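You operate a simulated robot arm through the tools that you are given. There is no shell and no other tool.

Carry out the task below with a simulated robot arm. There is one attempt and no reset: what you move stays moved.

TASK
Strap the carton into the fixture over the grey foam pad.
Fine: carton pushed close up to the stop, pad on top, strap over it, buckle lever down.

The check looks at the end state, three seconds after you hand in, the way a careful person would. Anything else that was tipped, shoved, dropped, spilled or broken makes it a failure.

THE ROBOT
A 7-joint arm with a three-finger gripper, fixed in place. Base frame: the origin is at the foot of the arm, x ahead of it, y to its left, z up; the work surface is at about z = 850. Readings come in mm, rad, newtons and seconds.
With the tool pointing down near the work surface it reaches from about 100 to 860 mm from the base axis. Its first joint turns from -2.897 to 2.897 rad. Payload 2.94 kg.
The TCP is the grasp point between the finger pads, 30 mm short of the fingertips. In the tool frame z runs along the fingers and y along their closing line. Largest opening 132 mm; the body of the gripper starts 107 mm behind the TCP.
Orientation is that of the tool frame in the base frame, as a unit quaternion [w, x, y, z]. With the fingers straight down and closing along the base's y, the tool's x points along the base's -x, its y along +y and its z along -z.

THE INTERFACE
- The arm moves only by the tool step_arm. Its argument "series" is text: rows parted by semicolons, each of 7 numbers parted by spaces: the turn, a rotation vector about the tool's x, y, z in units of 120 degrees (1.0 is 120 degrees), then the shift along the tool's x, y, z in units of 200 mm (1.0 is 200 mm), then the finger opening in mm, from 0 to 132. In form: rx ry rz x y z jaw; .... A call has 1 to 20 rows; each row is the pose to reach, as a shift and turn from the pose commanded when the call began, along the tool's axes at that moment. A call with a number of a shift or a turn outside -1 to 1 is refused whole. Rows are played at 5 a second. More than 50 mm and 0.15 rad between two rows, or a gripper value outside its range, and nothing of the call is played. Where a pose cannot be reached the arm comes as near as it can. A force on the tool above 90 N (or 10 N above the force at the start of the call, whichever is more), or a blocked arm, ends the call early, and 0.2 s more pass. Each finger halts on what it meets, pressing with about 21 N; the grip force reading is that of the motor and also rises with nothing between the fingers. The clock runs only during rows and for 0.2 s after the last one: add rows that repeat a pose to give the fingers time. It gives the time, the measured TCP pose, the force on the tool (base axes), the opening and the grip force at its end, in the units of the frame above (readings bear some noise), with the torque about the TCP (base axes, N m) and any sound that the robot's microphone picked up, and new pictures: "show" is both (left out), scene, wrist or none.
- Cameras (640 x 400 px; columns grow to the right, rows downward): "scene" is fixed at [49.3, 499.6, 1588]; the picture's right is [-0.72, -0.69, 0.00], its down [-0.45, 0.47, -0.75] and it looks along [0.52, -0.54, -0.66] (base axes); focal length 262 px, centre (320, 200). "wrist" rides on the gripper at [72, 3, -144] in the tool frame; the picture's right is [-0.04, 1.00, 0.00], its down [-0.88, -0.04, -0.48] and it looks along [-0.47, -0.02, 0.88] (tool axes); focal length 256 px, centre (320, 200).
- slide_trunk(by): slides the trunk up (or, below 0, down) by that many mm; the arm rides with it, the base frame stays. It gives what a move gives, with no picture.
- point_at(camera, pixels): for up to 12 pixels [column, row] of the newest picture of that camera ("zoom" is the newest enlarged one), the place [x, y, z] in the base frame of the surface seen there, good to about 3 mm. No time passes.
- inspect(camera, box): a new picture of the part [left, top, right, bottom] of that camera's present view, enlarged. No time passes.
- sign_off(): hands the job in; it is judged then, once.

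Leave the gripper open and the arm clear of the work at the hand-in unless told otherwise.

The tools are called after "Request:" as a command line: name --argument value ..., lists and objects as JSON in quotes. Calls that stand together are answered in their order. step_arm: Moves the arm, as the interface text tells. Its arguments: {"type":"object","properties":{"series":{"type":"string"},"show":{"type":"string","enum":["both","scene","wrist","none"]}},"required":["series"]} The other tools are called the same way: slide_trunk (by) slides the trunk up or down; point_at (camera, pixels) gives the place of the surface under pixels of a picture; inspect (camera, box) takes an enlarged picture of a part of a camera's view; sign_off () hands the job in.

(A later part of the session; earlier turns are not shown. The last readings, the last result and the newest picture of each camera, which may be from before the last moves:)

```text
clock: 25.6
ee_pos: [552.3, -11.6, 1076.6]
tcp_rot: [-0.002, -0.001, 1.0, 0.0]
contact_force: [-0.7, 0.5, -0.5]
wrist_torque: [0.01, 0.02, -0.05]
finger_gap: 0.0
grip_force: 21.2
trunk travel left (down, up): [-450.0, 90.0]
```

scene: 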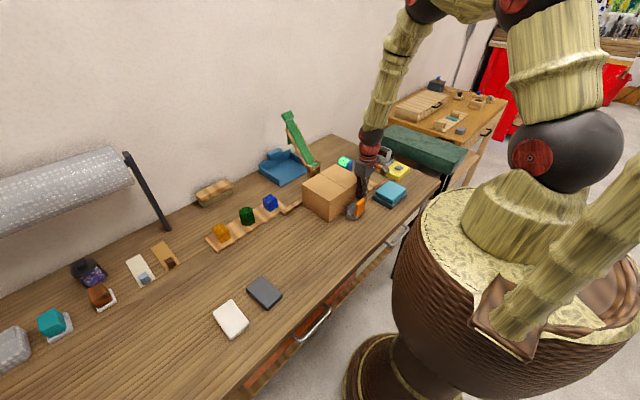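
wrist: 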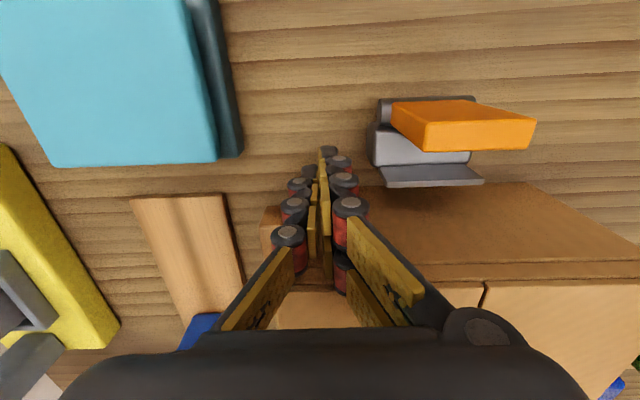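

Now at (552, −12, 1077). I'll move to (590, 40) and lower to z≈905 beside the +y face.

Request:
step_arm --series "0 0 0 -0.1 0.13 0 0; 0 0 0 -0.19 0.26 0 0; 0 0 0 -0.19 0.26 0.2 0; 0 0 0 -0.19 0.26 0.4 0; 0 0 0 -0.19 0.26 0.6 0; 0 0 0 -0.19 0.26 0.8 0; 0 0 0 -0.19 0.26 0.855 0; 0 0 0 -0.19 0.26 0.855 0" --show "both"

```text
clock: 27.4
ee_pos: [590.5, 42.1, 905.3]
tcp_rot: [-0.001, -0.002, 1.0, 0.0]
contact_force: [-0.6, -0.2, 0.3]
wrist_torque: [-0.02, -0.01, -0.03]
finger_gap: 0.3
grip_force: 21.2
trunk travel left (down, up): [-450.0, 90.0]
```

scene: 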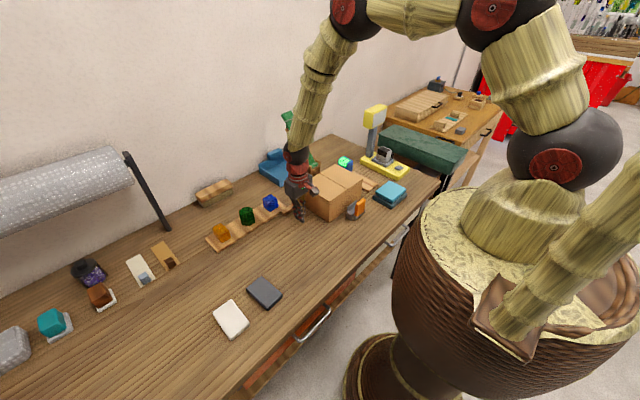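
wrist: 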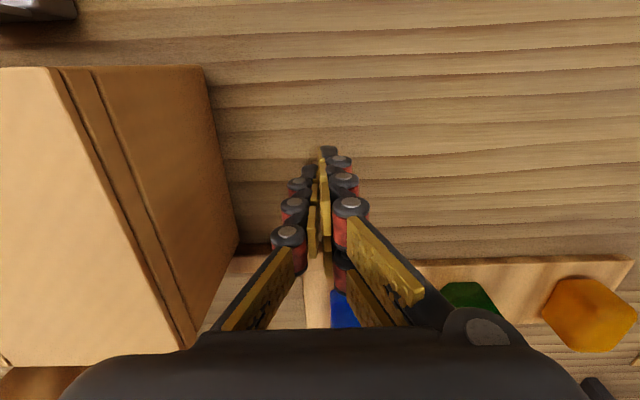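

Beside the face and free of contact. I'll approach in −y down to y≈−10, then creep.

Request:
step_arm --series "0 0 0 0 -0.1 0 0; 0 0 0 0 -0.2 0 0; 0 0 0 0 -0.26 0 0; 0 0 0 0 -0.28 0 0; 0 0 0 0 -0.3 0 0; 0 0 0 0 -0.32 0 0; 0 0 0 0 -0.32 0 0" --show "none"

```text
clock: 28.9
ee_pos: [588.0, -21.3, 905.1]
tcp_rot: [-0.001, -0.002, 1.0, 0.0]
contact_force: [-1.1, 13.5, 4.8]
wrist_torque: [-0.98, -0.05, 0.02]
finger_gap: 0.0
grip_force: 20.4
trunk travel left (down, up): [-450.0, 90.0]
```

Contact at 13.5 N with TCP y≈−21. I'll creep 3 mm more in 1 mm rows.

Request:
step_arm --series "0 0 0 0 -0.005 0 0; 0 0 0 0 -0.01 0 0; 0 0 0 0 -0.015 0 0; 0 0 0 0 -0.015 0 0" --show "both"

Request:
inspect --camera "scene" --box '[290, 150, 410, 230]'

```text
clock: 29.9
ee_pos: [588.6, -23.1, 903.9]
tcp_rot: [-0.001, -0.002, 1.0, -0.001]
contact_force: [-5.7, 36.9, 13.3]
wrist_torque: [-2.44, -0.38, -0.13]
finger_gap: 0.0
grip_force: 20.6
trunk travel left (down, up): [-450.0, 90.0]
```

scene: 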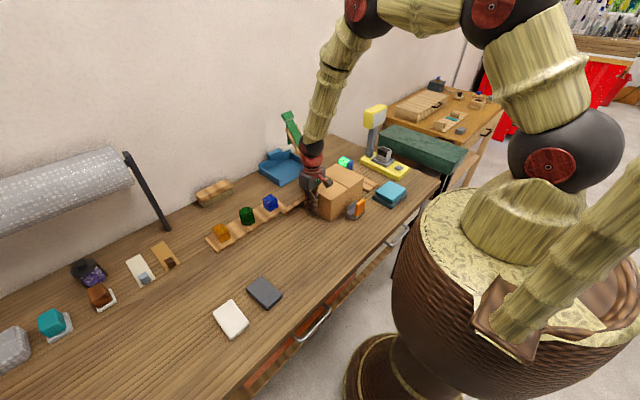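
wrist: 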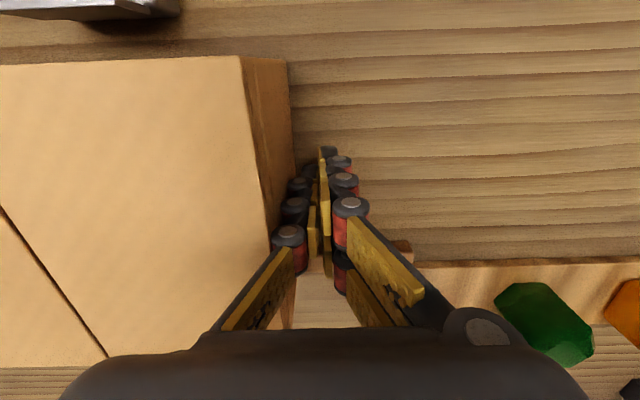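

```text
5.00 times, centred on (350, 190) of scene
```

zoom: 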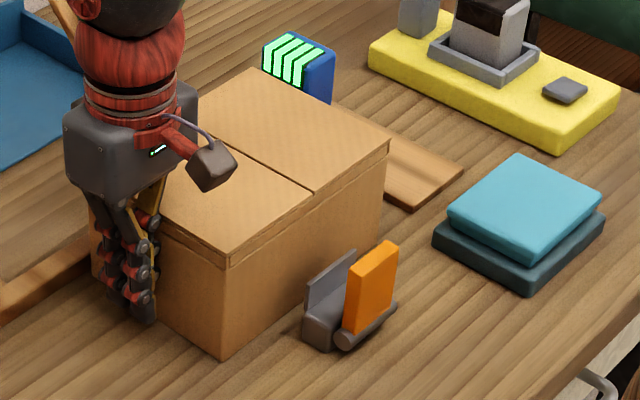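

The force rose to 37 N over 2 mm, so the carton is against the stop. I'll back off, lift, and verify from above.

Request:
step_arm --series "0 0 0 0 0.03 0 0; 0 0 0 0 0.15 0 0; 0 0 0 0 0.3 0 0; 0 0 0 0 0.3 -0.2 30; 0 0 0 0.1 0.3 -0.4 60; 0 0 0 0.2 0.2 -0.6 90; 0 0 0 0.3 0.05 -0.75 132; 0 0 0 0.4 -0.1 -0.9 132; 0 0 0 0.5 -0.25 -1.0 132; 0 0 0 0.6 -0.4 -1.0 132; 0 0 0 0.7 -0.55 -1.0 132; 0 0 0 0.7 -0.6 -1.0 132; 0 0 0 0.7 -0.6 -1.0 132" --show "both"

Request:
inspect --camera "scene" --box '[290, 150, 410, 230]'

```text
clock: 32.8
ee_pos: [446.8, -146.3, 1104.4]
tcp_rot: [-0.001, -0.003, 1.0, 0.0]
contact_force: [-1.1, -0.5, 0.4]
wrist_torque: [0.02, -0.02, 0.0]
finger_gap: 131.8
grip_force: 0.0
trunk travel left (down, up): [-450.0, 90.0]
```

scene: 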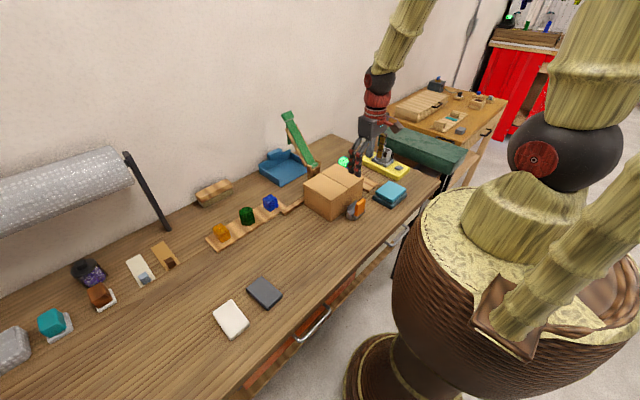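
wrist: 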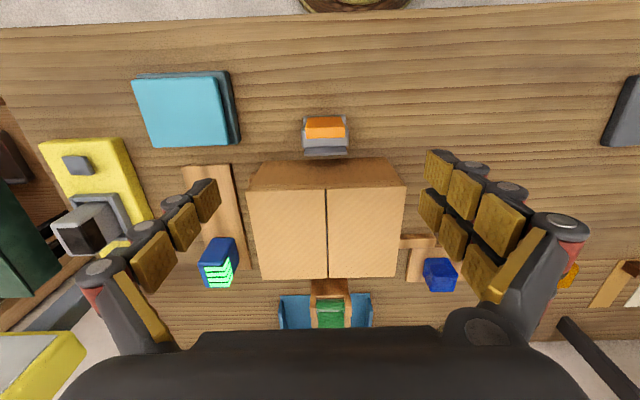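

```text
5.00 times, centred on (350, 190) of scene
```

zoom: 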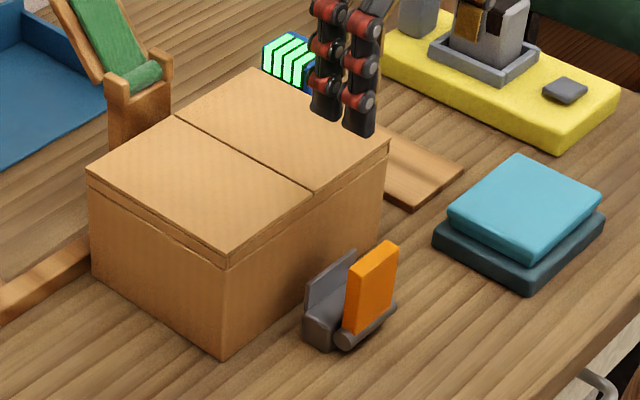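

Request:
inspect --camera "wrist" --box '[230, 140, 450, 320]'

Request:
point_at --camera "wrist" --pixels '[[254, 192], [400, 186], [258, 175], [270, 175], [380, 172], [260, 275], [395, 272], [248, 200], [246, 240], [330, 272], [412, 241], [330, 280]]'

Request:
point_at --camera "scene" --pixels '[[306, 190], [312, 194], [318, 197], [324, 201], [330, 205], [308, 200], [320, 212], [328, 218], [335, 207], [345, 200], [358, 185], [340, 207]]'

```text
2.22 times, centred on (340, 230) of wrist
```

zoom: 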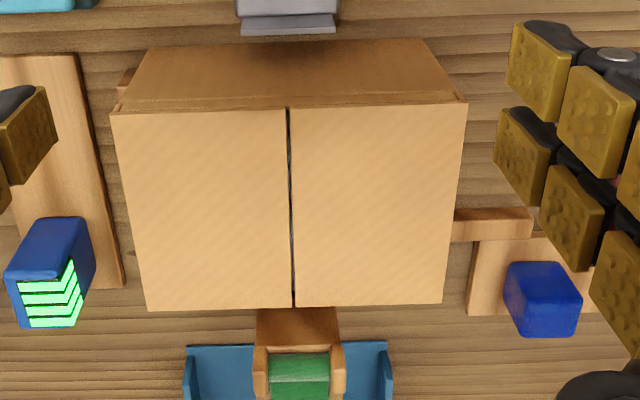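

```text
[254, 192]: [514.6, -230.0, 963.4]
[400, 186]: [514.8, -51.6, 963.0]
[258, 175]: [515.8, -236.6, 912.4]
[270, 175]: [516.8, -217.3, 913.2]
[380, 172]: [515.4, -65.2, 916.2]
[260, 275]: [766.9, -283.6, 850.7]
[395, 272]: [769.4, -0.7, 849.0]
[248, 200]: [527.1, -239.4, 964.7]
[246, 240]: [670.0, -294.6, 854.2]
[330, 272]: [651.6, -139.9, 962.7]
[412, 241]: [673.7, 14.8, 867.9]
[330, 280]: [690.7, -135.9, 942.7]
```

```text
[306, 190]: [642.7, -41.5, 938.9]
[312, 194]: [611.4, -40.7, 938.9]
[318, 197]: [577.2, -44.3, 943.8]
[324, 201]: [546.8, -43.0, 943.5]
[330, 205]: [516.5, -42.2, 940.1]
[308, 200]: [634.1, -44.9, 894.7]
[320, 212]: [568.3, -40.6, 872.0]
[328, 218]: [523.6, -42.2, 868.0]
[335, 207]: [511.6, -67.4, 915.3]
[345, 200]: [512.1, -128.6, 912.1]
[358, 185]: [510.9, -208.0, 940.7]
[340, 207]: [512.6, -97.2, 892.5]
```

The carton is now square: −x face x≈515, +y face y≈−42, and −y face y≈−240 against the stop. I'll zoom on the gap between its back face and the guide bar, to see whether it's close there too.

Request:
inspect --camera "scene" --box '[285, 185, 335, 225]'

Request:
inspect --camera "wrist" --box '[380, 220, 440, 260]'

Request:
inspect --camera "wrist" --box '[230, 150, 290, 200]'

```text
10.00 times, centred on (310, 205) of scene
```

zoom: 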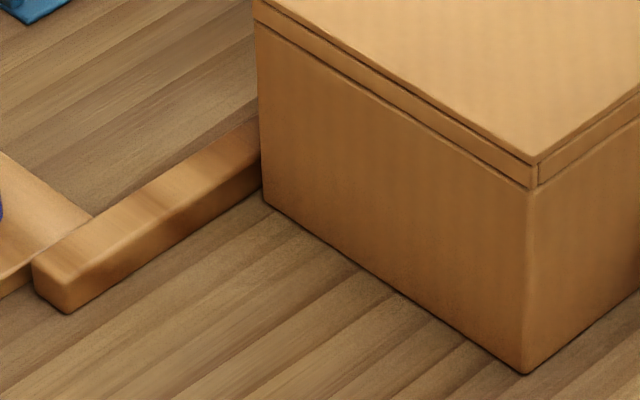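

```text
10.00 times, centred on (410, 240) of wrist
```

zoom: 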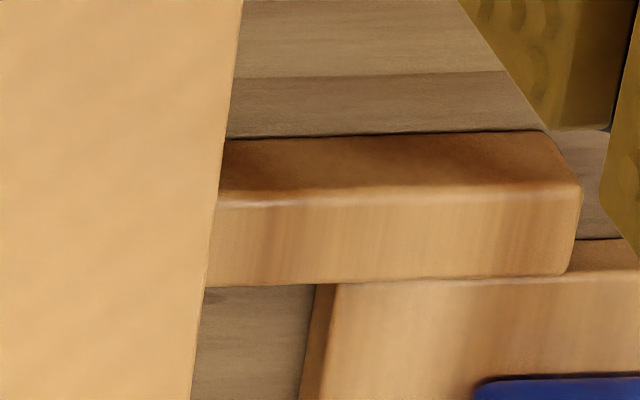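

```text
8.00 times, centred on (260, 175) of wrist
```

zoom: 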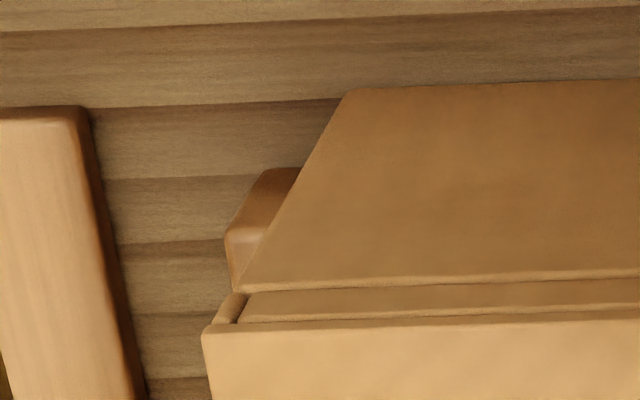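

The back guide is only about 4 mm away and the carton is against the end stop, so this part is done. Next is the grey pad at about (450, 322). I'll travel toward +y at this height in 200 mm calls.

Request:
step_arm --series "0 0 0 0 0.2 0 132; 0 0 0 0 0.4 0 132; 0 0 0 0 0.6 0 132; 0 0 0 0 0.8 0 132; 0 0 0 0 1.0 0 132" --show "none"

Request:
step_arm --series "0 0 0 0 0.2 0 132; 0 0 0 0 0.4 0 132; 0 0 0 0 0.6 0 110; 0 0 0 0 0.8 0 90; 0 0 0 0 1.0 0 90; 0 0 0 0 1.0 0 90" --show "both"

```text
clock: 34.0
ee_pos: [448.2, 56.6, 1103.5]
tcp_rot: [-0.001, -0.001, 1.0, 0.0]
contact_force: [-0.7, 0.3, 0.6]
wrist_torque: [-0.05, -0.01, 0.02]
finger_gap: 132.0
grip_force: 0.1
trunk travel left (down, up): [-450.0, 90.0]
```

```text
clock: 35.4
ee_pos: [448.5, 254.4, 1103.8]
tcp_rot: [-0.002, -0.002, 1.0, -0.001]
contact_force: [-0.5, 0.5, -0.4]
wrist_torque: [0.04, 0.0, -0.04]
finger_gap: 89.8
grip_force: 0.0
trunk travel left (down, up): [-450.0, 90.0]
```

scene: 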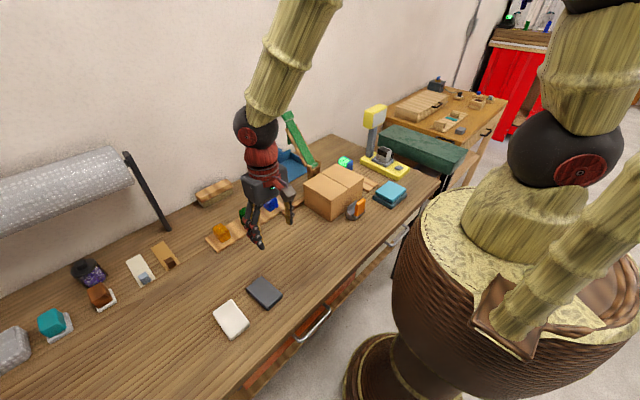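
wrist: 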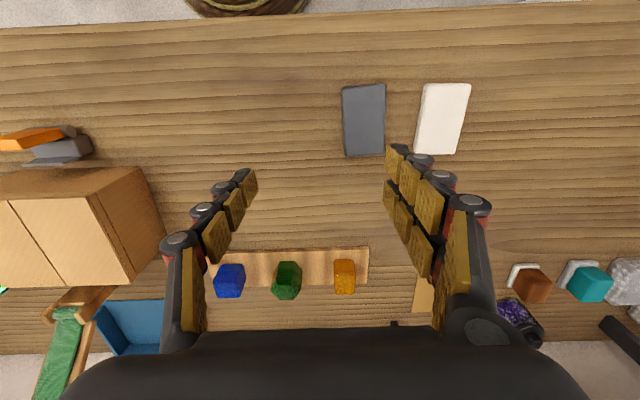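

The pads are clearly seen: grey at (343–386, 84–156) and white at (415–470, 83–154). I'll measure their edges.

Request:
inspect --camera "wrist" --box '[320, 70, 480, 170]'

Request:
point_at --camera "wrist" --pixels '[[346, 90], [382, 87], [349, 153], [384, 150], [364, 120], [340, 120], [390, 120], [422, 120], [415, 150], [424, 88], [364, 82], [366, 160]]'

```text
4.00 times, centred on (400, 120) of wrist
```

zoom: 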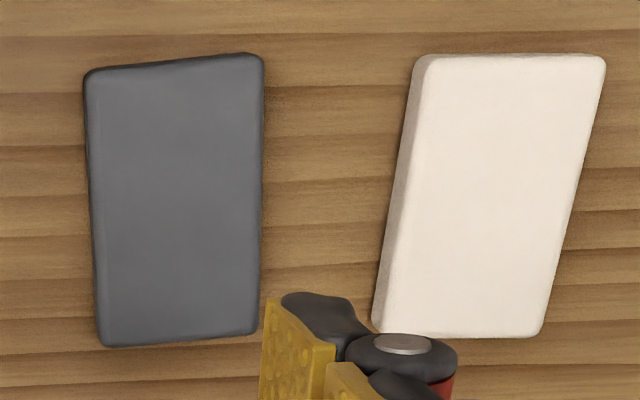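

```text
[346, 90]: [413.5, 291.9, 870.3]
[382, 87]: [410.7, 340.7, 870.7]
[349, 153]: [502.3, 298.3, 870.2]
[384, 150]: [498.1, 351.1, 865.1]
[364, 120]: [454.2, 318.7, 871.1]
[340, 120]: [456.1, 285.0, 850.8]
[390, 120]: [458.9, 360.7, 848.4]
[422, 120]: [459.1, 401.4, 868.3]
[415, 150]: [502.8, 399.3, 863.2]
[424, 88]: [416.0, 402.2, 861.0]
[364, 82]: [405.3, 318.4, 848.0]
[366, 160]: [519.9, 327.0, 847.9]
```

The grey pad is centred near (455, 319), about 98×58 mm, turned about 3°. I'll move over it with the fingers 90 mm open and a small matching turn, then lower to z≈945 and check the alignment.

Request:
step_arm --series "0 0 -0.01 -0.0325 0.16 0 90; 0 0 -0.0287 -0.0325 0.325 0 90; 0 0 -0.0287 -0.0325 0.325 0.2 90; 0 0 -0.0287 -0.0325 0.325 0.4 90; 0 0 -0.0287 -0.0325 0.325 0.6 90; 0 0 -0.0287 -0.0325 0.325 0.8 90; 0 0 -0.0287 -0.0325 0.325 0.8 90" --show "both"

```text
clock: 37.0
ee_pos: [450.9, 321.3, 942.6]
tcp_rot: [-0.001, -0.032, 0.999, 0.001]
contact_force: [-0.5, 0.2, -0.2]
wrist_torque: [-0.01, -0.02, 0.0]
finger_gap: 90.1
grip_force: 0.1
trunk travel left (down, up): [-450.0, 90.0]
```

scene: 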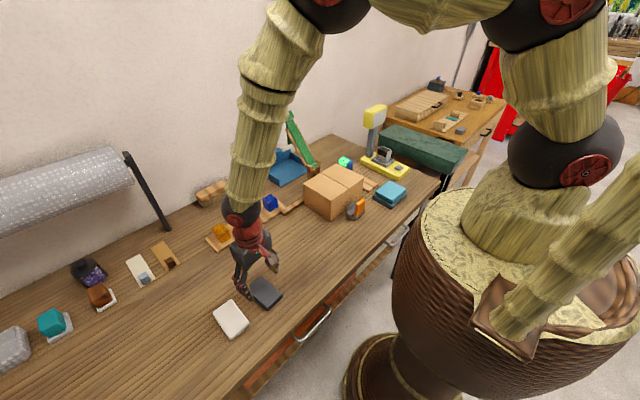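
wrist: 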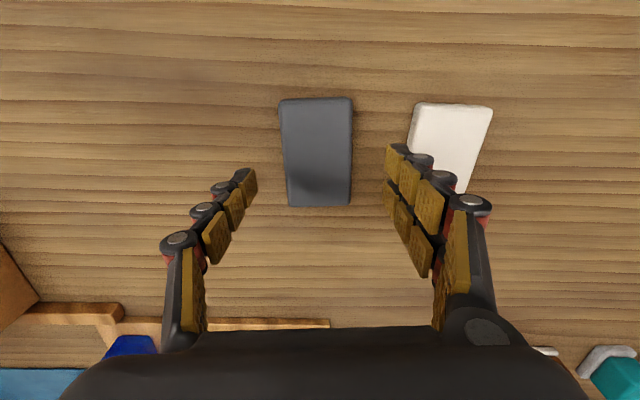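

The hand is aligned with the pad. Now I'll shift 5 mm in +x, lower to TCP z≈886 (fingertips about 856), and close gently on the pad's long sides.

Request:
step_arm --series "0 0 0 -0.025 -0.005 0 90; 0 0 0 -0.025 -0.005 0.12 90; 0 0 0 -0.025 -0.005 0.22 90; 0 0 0 -0.025 -0.005 0.283 90; 0 0 0 -0.025 -0.005 0.283 90" --show "wrist"

```text
clock: 38.1
ee_pos: [457.2, 319.2, 888.5]
tcp_rot: [-0.002, -0.033, 0.999, 0.0]
contact_force: [0.0, 0.7, 0.1]
wrist_torque: [0.03, 0.02, 0.01]
finger_gap: 90.2
grip_force: 0.1
trunk travel left (down, up): [-450.0, 90.0]
```

wrist: 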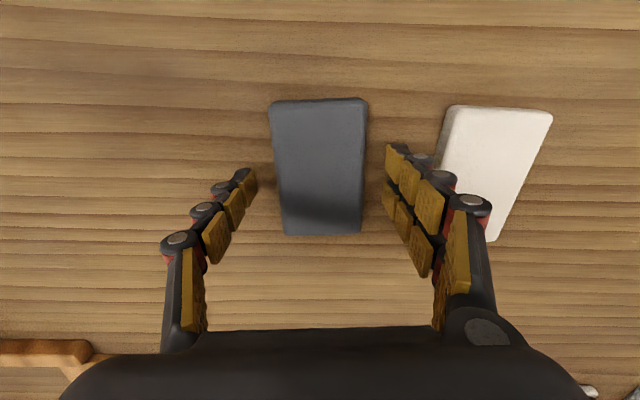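

The pad lies between the fingers. I'll lower 2 mm more and close.

Request:
step_arm --series "0 0 0 0 0 0.012 80; 0 0 0 0 0 0.012 66; 0 0 0 0 0 0.012 40; 0 0 0 0 0 0.012 40; 0 0 0 0 0 0.012 40; 0 0 0 0 0 0.012 40" --show "wrist"

```text
clock: 39.5
ee_pos: [458.7, 318.9, 886.0]
tcp_rot: [-0.002, -0.033, 0.999, 0.001]
contact_force: [0.0, 1.0, 2.2]
wrist_torque: [0.06, 0.03, 0.02]
finger_gap: 60.7
grip_force: 21.1
trunk travel left (down, up): [-450.0, 90.0]
```

wrist: 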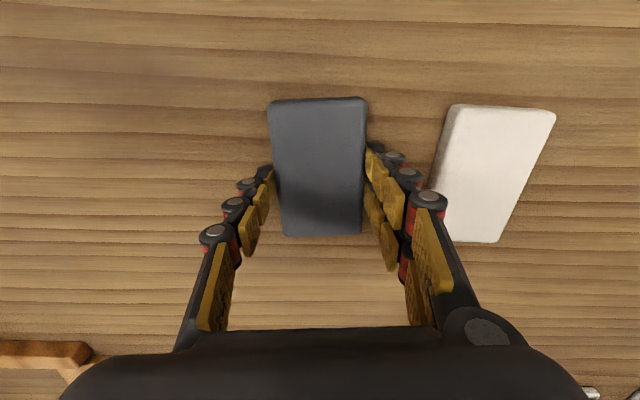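

Gripped at 60.7 mm with 21 N. I'll lift straight up, slowly at first.

Request:
step_arm --series "0 0 0 0 0 -0.05 40; 0 0 0 0 0 -0.15 40; 0 0 0 0 0 -0.3 40; 0 0 0 0 0 -0.48 40; 0 0 0 0 0 -0.66 40; 0 0 0 0 0 -0.84 40; 0 0 0 0 0 -0.95 40; 0 0 0 0 0 -0.95 40" --show "both"

```text
clock: 41.4
ee_pos: [458.1, 318.8, 1076.3]
tcp_rot: [-0.002, -0.032, 0.999, 0.0]
contact_force: [-0.2, 0.3, -0.4]
wrist_torque: [-0.03, 0.0, 0.02]
finger_gap: 60.9
grip_force: 20.8
trunk travel left (down, up): [-450.0, 90.0]
```

scene: 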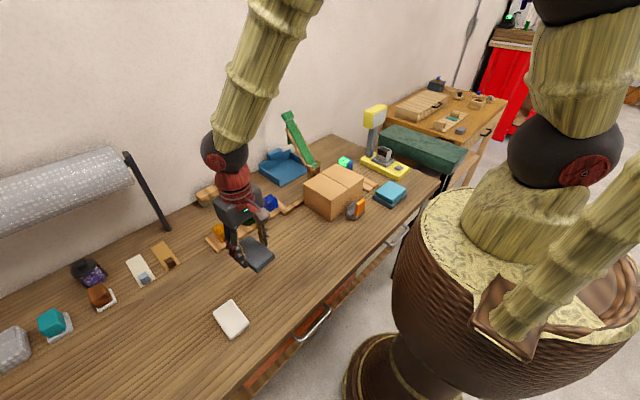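
wrist: 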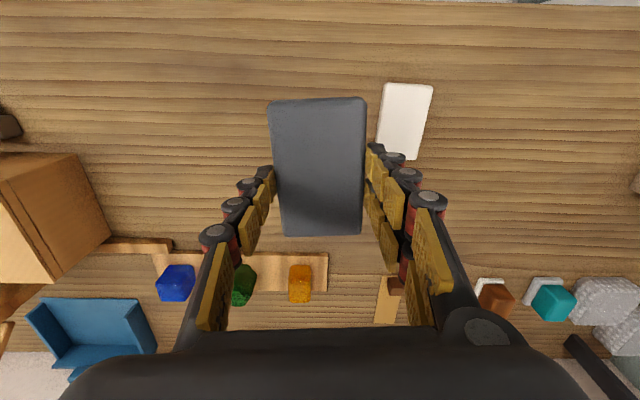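

The pad is held flat. I'll carry it toward the carton at this height, where the pad bottom is about z=1040, and undo the small turn on the way.

Request:
step_arm --series "0 0 0.006 -0.027 -0.197 0 40; 0 0 0.012 -0.055 -0.394 0 40; 0 0 0.018 -0.082 -0.591 0 40; 0 0 0.024 -0.11 -0.789 0 40; 0 0 0.0305 -0.137 -0.986 0 40; 0 0 0.0305 -0.137 -0.986 0 40" --show "none"

Request:
step_arm --series "0 0 0 -0.05 -0.2 0 40; 0 0 0 -0.1 -0.4 0 40; 0 0 0 -0.15 -0.6 0 40; 0 0 0 -0.2 -0.8 0 40; 0 0 0 -0.25 -0.98 0 40; 0 0 0 -0.25 -0.98 0 40" --show "both"

```text
clock: 42.8
ee_pos: [499.0, 123.7, 1078.7]
tcp_rot: [-0.002, -0.001, 1.0, -0.001]
contact_force: [0.4, 0.3, -0.2]
wrist_torque: [0.02, -0.02, -0.03]
finger_gap: 61.1
grip_force: 20.9
trunk travel left (down, up): [-450.0, 90.0]
```

```text
clock: 44.1
ee_pos: [549.4, -71.2, 1075.4]
tcp_rot: [-0.001, 0.0, 1.0, 0.0]
contact_force: [-0.7, 0.3, -1.1]
wrist_torque: [-0.01, 0.0, -0.01]
finger_gap: 60.5
grip_force: 21.2
trunk travel left (down, up): [-450.0, 90.0]
```

scene: 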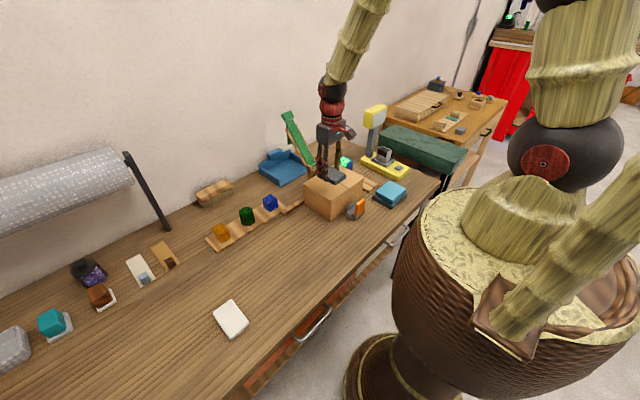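
wrist: 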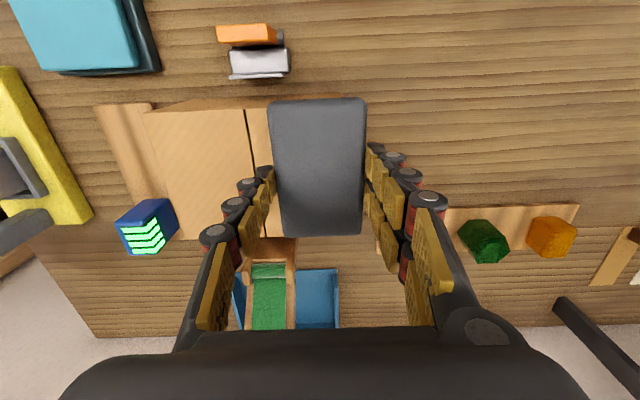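

Next I'll move to (590, −141) and lower to z≈1010, about 8 mm above pad contact.

Request:
step_arm --series "0 0 0 -0.1 -0.17 0 40; 0 0 0 -0.203 -0.349 0 40; 0 0 0 -0.203 -0.349 0.15 40; 0 0 0 -0.203 -0.349 0.25 40; 0 0 0 -0.203 -0.349 0.327 40; 0 0 0 -0.203 -0.349 0.327 40" --show "both"

Request:
inspect --camera "scene" --box '[280, 120, 400, 220]'

```text
clock: 45.5
ee_pos: [591.0, -142.1, 1009.2]
tcp_rot: [-0.002, 0.001, 1.0, 0.0]
contact_force: [-0.7, -0.4, -0.2]
wrist_torque: [0.03, 0.0, 0.04]
finger_gap: 61.0
grip_force: 21.6
trunk travel left (down, up): [-450.0, 90.0]
```

scene: 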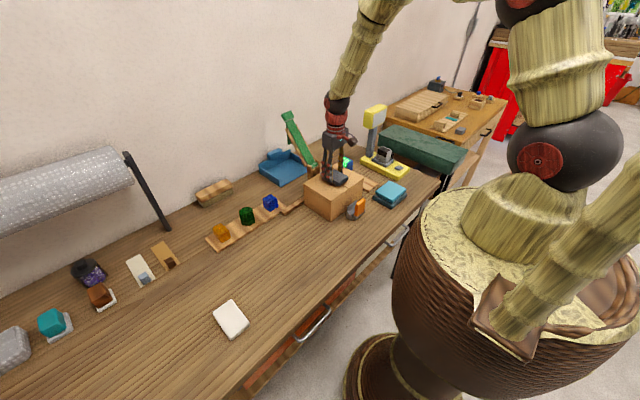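
wrist: 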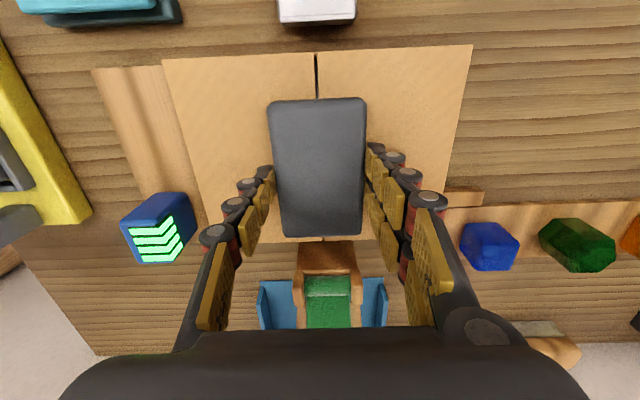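

```text
4.00 times, centred on (340, 170) of scene
```

zoom: 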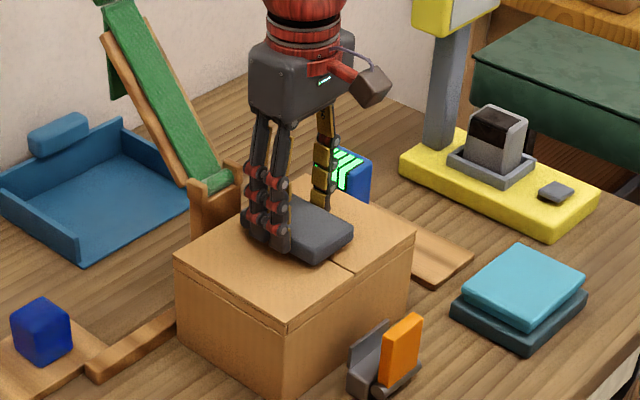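

The pad is centred over the carton on the strap line. I'll lower in 2 mm rows until a slight touch.

Request:
step_arm --series "0 0 0 0 0 0.01 40; 0 0 0 0 0 0.02 40; 0 0 0 0 0 0.03 40; 0 0 0 0 0 0.035 40; 0 0 0 0 0 0.035 40" --show "none"

```text
clock: 46.8
ee_pos: [589.8, -141.8, 1001.5]
tcp_rot: [-0.001, 0.001, 1.0, 0.001]
contact_force: [0.9, 0.0, 0.1]
wrist_torque: [-0.01, -0.03, 0.0]
finger_gap: 61.0
grip_force: 21.2
trunk travel left (down, up): [-450.0, 90.0]
```

No touch force yet at z=1001.5. I'll go down up to 3 mm more in 1 mm rows.

Request:
step_arm --series "0 0 0 0 0 0.005 40; 0 0 0 0 0 0.01 40; 0 0 0 0 0 0.012 40; 0 0 0 0 0 0.012 40" --show "none"

```text
clock: 47.8
ee_pos: [590.3, -143.1, 1001.2]
tcp_rot: [-0.002, 0.0, 1.0, 0.0]
contact_force: [0.5, 0.4, 0.3]
wrist_torque: [0.01, 0.03, -0.01]
finger_gap: 60.6
grip_force: 21.0
trunk travel left (down, up): [-450.0, 90.0]
```

Request:
inspect --camera "scene" --box '[310, 150, 370, 200]'

Request:
step_arm --series "0 0 0 0 0 0.005 40; 0 0 0 0 0 0.01 40; 0 0 0 0 0 0.01 40" --show "none"

```text
8.00 times, centred on (340, 175) of scene
```

zoom: 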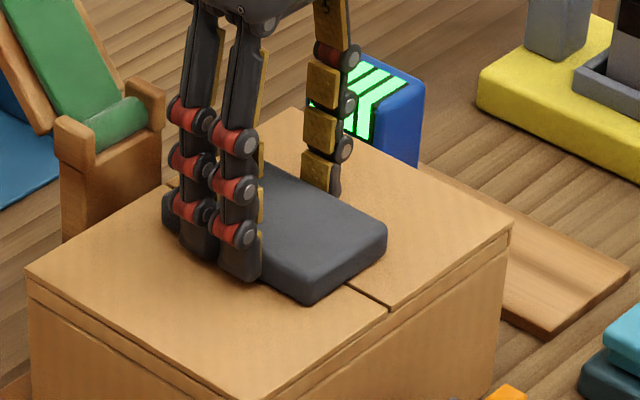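

```text
clock: 48.5
ee_pos: [590.1, -143.5, 1000.3]
tcp_rot: [0.0, 0.0, 1.0, 0.0]
contact_force: [1.1, -0.1, 12.9]
wrist_torque: [0.06, 0.2, 0.03]
finger_gap: 61.1
grip_force: 21.5
trunk travel left (down, up): [-450.0, 90.0]
```

Contact at 12.9 N, so the pad sits on the carton. I'll open the fingers and then lift.

Request:
step_arm --series "0 0 0 0 0 -0.005 64; 0 0 0 0 0 -0.005 75; 0 0 0 0 0 -0.005 85; 0 0 0 0 0 -0.005 90; 0 0 0 0 0 -0.1 90; 0 0 0 0 0 -0.3 90; 0 0 0 0 0 -0.5 90; 0 0 0 0.15 0 -0.7 90; 0 0 0 0.3 0 -0.9 90; 0 0 0 0.3 0 -0.9 90" --show "both"

Request:
inspect --camera "scene" --box '[280, 100, 400, 220]'

```text
clock: 50.8
ee_pos: [530.9, -142.0, 1176.6]
tcp_rot: [-0.002, 0.0, 1.0, 0.001]
contact_force: [0.3, -0.4, 0.5]
wrist_torque: [0.0, 0.01, 0.02]
finger_gap: 90.1
grip_force: 0.0
trunk travel left (down, up): [-450.0, 90.0]
```

scene: 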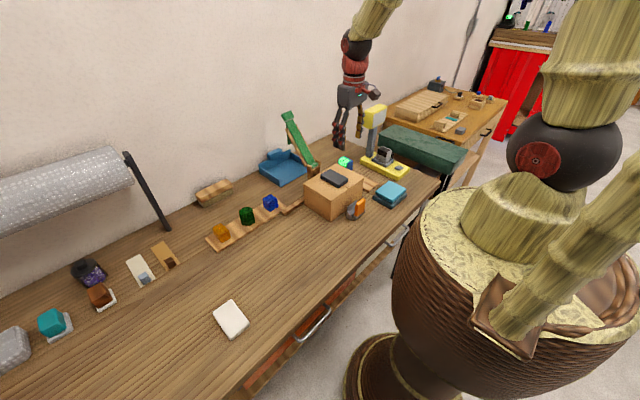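
wrist: 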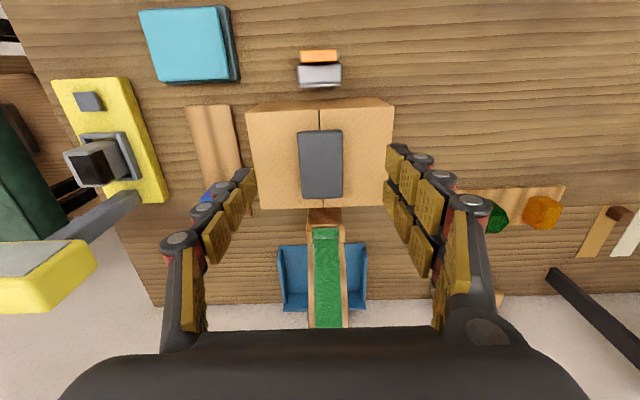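

```text
3.33 times, centred on (340, 160) of scene
```

zoom: 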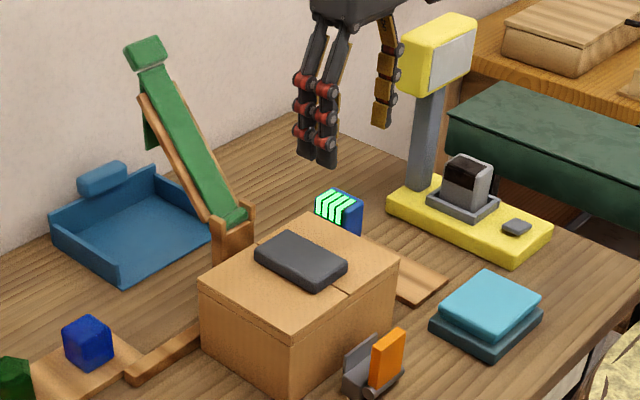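

The pad is sitting flat on the carton and square to it. Next is the strap, so I'll take a close look at its end block and hanging tail from the scene camera.

Request:
inspect --camera "scene" --box '[275, 105, 335, 150]'

Request:
point_at --camera "wrist" --pixels '[[300, 135], [342, 132], [303, 197], [341, 196], [322, 165], [327, 240], [328, 280], [328, 320], [310, 250], [346, 250], [325, 220], [313, 300]]'

```text
8.89 times, centred on (305, 128) of scene
```

zoom: 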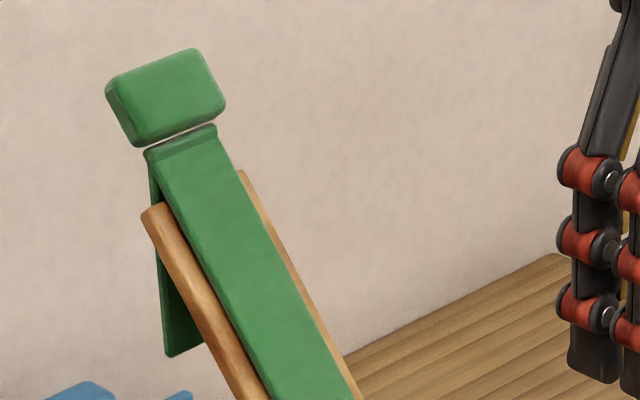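

```text
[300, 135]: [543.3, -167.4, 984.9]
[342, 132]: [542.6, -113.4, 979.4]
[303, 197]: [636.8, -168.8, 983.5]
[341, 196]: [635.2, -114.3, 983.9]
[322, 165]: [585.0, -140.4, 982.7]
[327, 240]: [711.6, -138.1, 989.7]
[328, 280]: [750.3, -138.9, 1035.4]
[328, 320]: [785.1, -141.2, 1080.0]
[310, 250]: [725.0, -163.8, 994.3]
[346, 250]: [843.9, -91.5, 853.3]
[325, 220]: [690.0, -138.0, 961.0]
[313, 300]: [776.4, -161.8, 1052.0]
```

Request:
point_at --camera "zoom" --pixels '[[112, 85], [192, 55], [220, 105], [140, 140], [165, 97], [110, 110], [150, 155], [210, 130], [185, 140], [172, 345], [190, 345], [155, 195]]'

Request:
point_at --camera "zoom" --pixels '[[215, 200], [170, 205], [225, 170], [280, 330], [165, 345], [172, 290], [152, 215], [240, 185], [200, 90], [130, 100], [180, 60], [160, 350]]'

```text
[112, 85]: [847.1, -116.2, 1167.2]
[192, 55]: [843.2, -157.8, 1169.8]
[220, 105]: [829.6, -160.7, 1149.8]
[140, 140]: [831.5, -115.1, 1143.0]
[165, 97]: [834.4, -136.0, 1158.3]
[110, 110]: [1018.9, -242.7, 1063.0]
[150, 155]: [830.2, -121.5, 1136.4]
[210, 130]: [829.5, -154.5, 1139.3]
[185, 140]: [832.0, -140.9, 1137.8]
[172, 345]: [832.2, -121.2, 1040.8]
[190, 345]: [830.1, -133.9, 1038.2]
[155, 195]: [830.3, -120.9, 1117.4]
```

```text
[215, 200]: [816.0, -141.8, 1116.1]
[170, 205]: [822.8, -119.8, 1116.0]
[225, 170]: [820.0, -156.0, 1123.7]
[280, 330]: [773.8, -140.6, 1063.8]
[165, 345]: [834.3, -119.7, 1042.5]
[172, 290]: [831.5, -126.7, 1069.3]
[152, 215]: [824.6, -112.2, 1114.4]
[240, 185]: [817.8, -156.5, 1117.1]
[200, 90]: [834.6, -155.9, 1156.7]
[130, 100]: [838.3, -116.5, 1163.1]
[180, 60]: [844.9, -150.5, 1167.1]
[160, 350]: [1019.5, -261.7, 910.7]
```

The pad top is at z≈984 and centred at (588, −140). The strap's end block is centred near (843, −139, 1152), about 45 mm wide in y. The tail hangs behind it at x≈831, down to z≈1040. I'll approach high first, to about (726, −139, 1230), to check reach.

Request:
step_arm --series "0 0 0 0 0.005 -0.13 90; 0 0 0 0 0.01 -0.27 90; 0 0 0 -0.2 0.015 -0.27 90; 0 0 0 -0.4 0.015 -0.27 90; 0 0 0 -0.6 0.015 -0.27 90; 0 0 0 -0.8 0.015 -0.27 90; 0 0 0 -0.975 0.015 -0.27 90; 0 0 0 -0.975 0.015 -0.27 90" --show "both"

```text
clock: 52.5
ee_pos: [722.5, -141.6, 1233.7]
tcp_rot: [-0.001, -0.001, 1.0, 0.0]
contact_force: [-1.0, 0.4, -0.5]
wrist_torque: [-0.05, -0.01, 0.02]
finger_gap: 90.0
grip_force: 0.0
trunk travel left (down, up): [-450.0, 90.0]
```

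scene: 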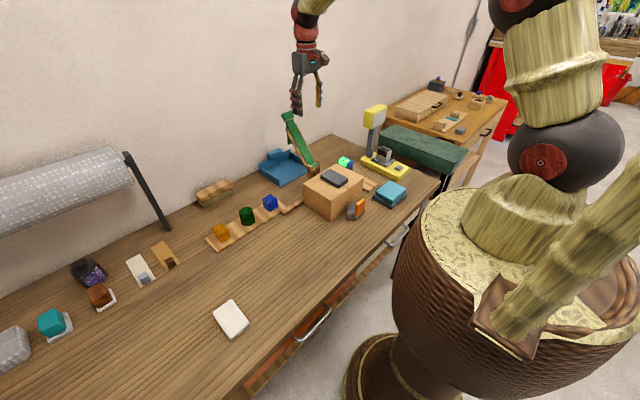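
wrist: 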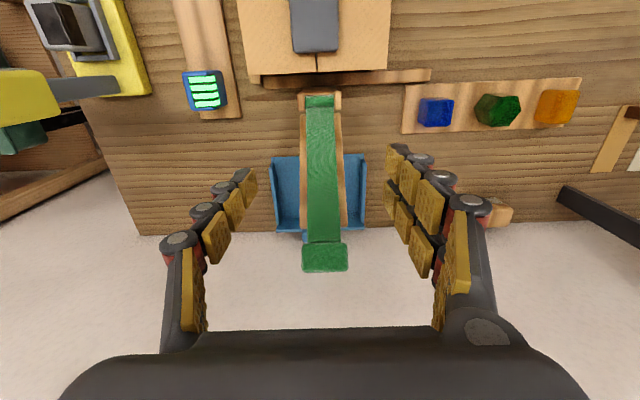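

I now have a good view down the strap, with the block at (325,257). I'll measure the block, link and rails here.

Request:
inspect --camera "wrist" --box '[250, 60, 410, 290]'

Request:
point_at --camera "wrist" --pixels '[[304, 246], [346, 245], [304, 268], [346, 268], [325, 257], [325, 248], [325, 269], [325, 240], [303, 225], [345, 222], [320, 100], [320, 150]]'

```text
1.74 times, centred on (330, 175) of wrist
```

zoom: 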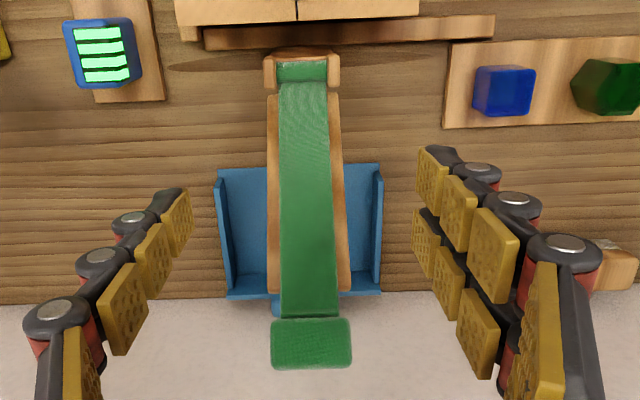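

```text
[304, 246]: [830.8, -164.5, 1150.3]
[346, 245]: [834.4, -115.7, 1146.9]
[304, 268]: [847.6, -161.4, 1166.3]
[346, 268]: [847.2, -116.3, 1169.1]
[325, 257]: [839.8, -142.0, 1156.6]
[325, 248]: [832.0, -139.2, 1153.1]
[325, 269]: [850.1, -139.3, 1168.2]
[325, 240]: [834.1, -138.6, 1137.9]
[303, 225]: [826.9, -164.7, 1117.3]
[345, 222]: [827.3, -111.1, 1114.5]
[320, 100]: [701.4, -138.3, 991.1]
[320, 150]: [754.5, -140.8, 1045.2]
```

The block spans x≈831–858, y −163 to −115.5 and z≈1136–1170. The rail ends are lower, at z≈1116. I'll move above the block to (845, −140, 1234) with the fingers open and check the reach.

Request:
step_arm --series "0 0 0 -0.15 0.008 0 90; 0 0 0 -0.3 0.008 0 90; 0 0 0 -0.45 0.008 0 90; 0 0 0 -0.6125 0.008 0 90; 0 0 0 -0.6125 0.008 0 90; 0 0 0 -0.6125 0.008 0 90" --show "both"

```text
clock: 54.0
ee_pos: [848.6, -137.1, 1232.4]
tcp_rot: [-0.002, -0.001, 1.0, -0.001]
contact_force: [0.6, 0.4, 0.2]
wrist_torque: [0.02, 0.05, 0.02]
finger_gap: 89.8
grip_force: 0.0
trunk travel left (down, up): [-450.0, 90.0]
```

scene: 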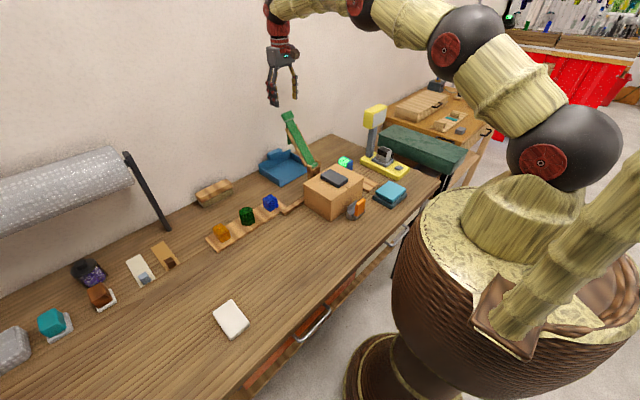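
wrist: 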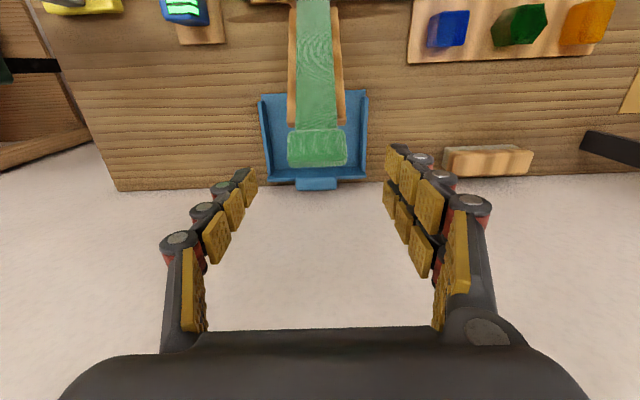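

Reach is good. I'll lower to z≈1164, so the fingertips are at about 1134, and look before closing.

Request:
step_arm --series "0 0 0 0.015 -0.012 0.1 90; 0 0 0 0.015 -0.012 0.2 90; 0 0 0 0.015 -0.012 0.3 90; 0 0 0 0.015 -0.012 0.34 90; 0 0 0 0.015 -0.012 0.34 90" --show "both"

Request:
inspect --camera "scene" --box '[260, 80, 340, 150]'

```text
clock: 55.1
ee_pos: [846.1, -141.8, 1164.2]
tcp_rot: [-0.001, 0.0, 1.0, -0.001]
contact_force: [0.2, 0.0, 0.4]
wrist_torque: [0.01, 0.02, 0.0]
finger_gap: 89.9
grip_force: 0.1
trunk travel left (down, up): [-450.0, 90.0]
```

scene: 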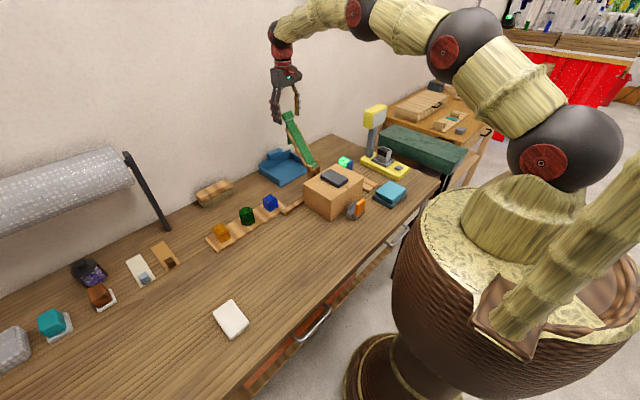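
wrist: 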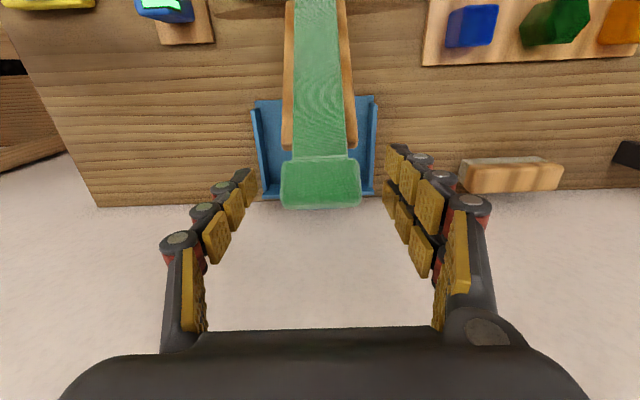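

```text
5.71 times, centred on (300, 115) of scene
```

zoom: 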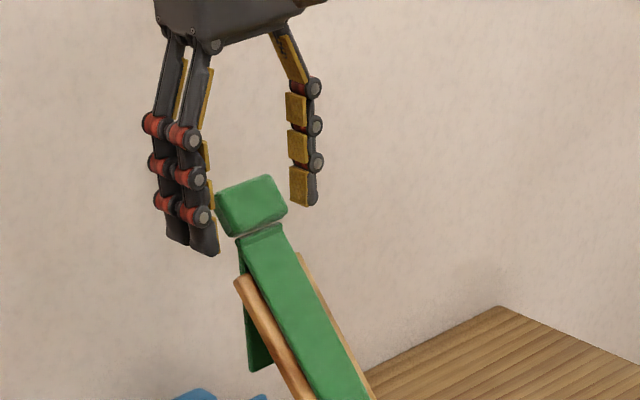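

The fingers straddle the green block. I'll close on it now.

Request:
step_arm --series "0 0 0 0 0 0 75; 0 0 0 0 0 0 60; 0 0 0 0 0 0 35; 0 0 0 0 0 0 35; 0 0 0 0 0 0 35; 0 0 0 0 0 0 35" --show "both"

Request:
inspect --camera "scene" --box '[260, 80, 340, 150]'

```text
clock: 56.5
ee_pos: [845.1, -139.8, 1164.8]
tcp_rot: [-0.002, 0.0, 1.0, -0.001]
contact_force: [-0.5, 2.6, 0.2]
wrist_torque: [0.04, 0.05, 0.06]
finger_gap: 51.3
grip_force: 44.1
trunk travel left (down, up): [-450.0, 90.0]
```

scene: 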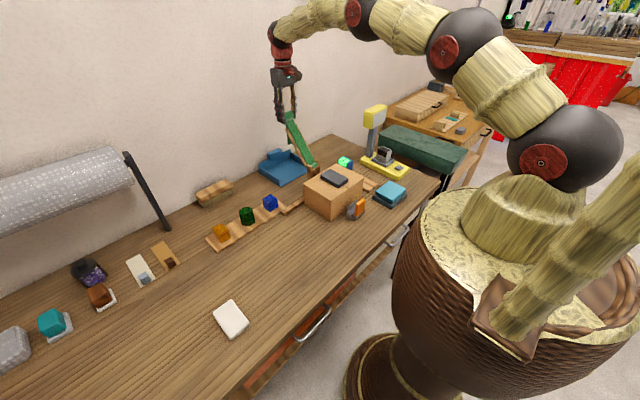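
wrist: 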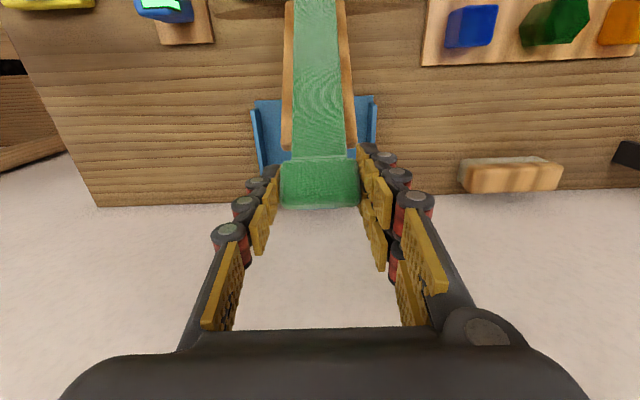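

```text
5.71 times, centred on (300, 115) of scene
```

zoom: 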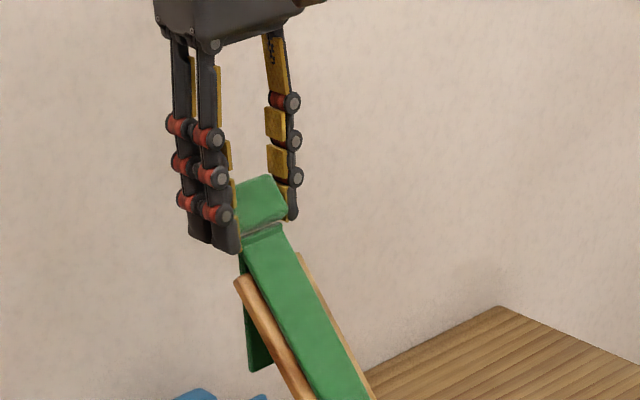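

The block is gripped at 51 mm. Now I'll swing it on an arc of about 224 mm radius around the hinge near (698, 984). The first short piece is 15° to see how the strap moves.

Request:
step_arm --series "0 0 0 0.038 0 -0.032 35; 0 0 0 0.076 0 -0.0615 35; 0 0 0 0.116 0 -0.09 35; 0 0 0 0.157 0 -0.116 35; 0 0 0 0.2 0 -0.141 35; 0 0 0 0.2425 0 -0.163 35; 0 0 0 0.2425 0 -0.163 35" --show "both"

Request:
inspect --camera "scene" --box '[260, 70, 360, 170]'

```text
clock: 58.1
ee_pos: [795.6, -139.9, 1197.1]
tcp_rot: [-0.002, 0.0, 1.0, 0.0]
contact_force: [7.4, 4.6, 4.8]
wrist_torque: [0.04, -1.04, -0.1]
finger_gap: 50.9
grip_force: 45.5
trunk travel left (down, up): [-450.0, 90.0]
```

scene: 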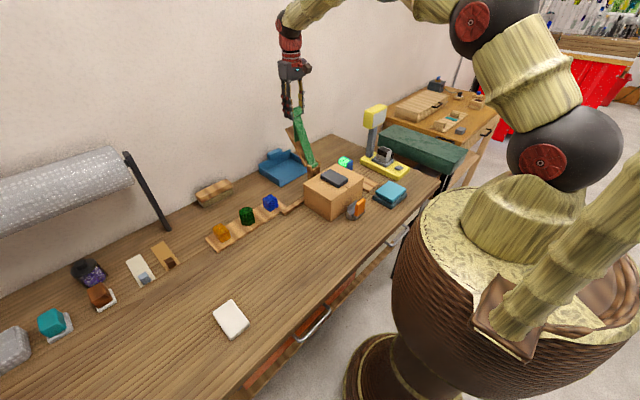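
wrist: 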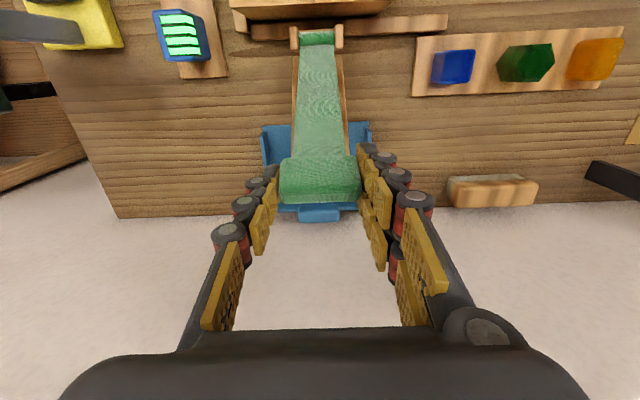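

```text
4.00 times, centred on (310, 120) of scene
```

zoom: 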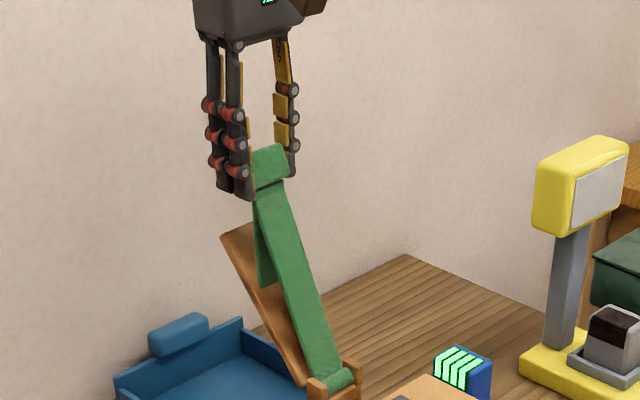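

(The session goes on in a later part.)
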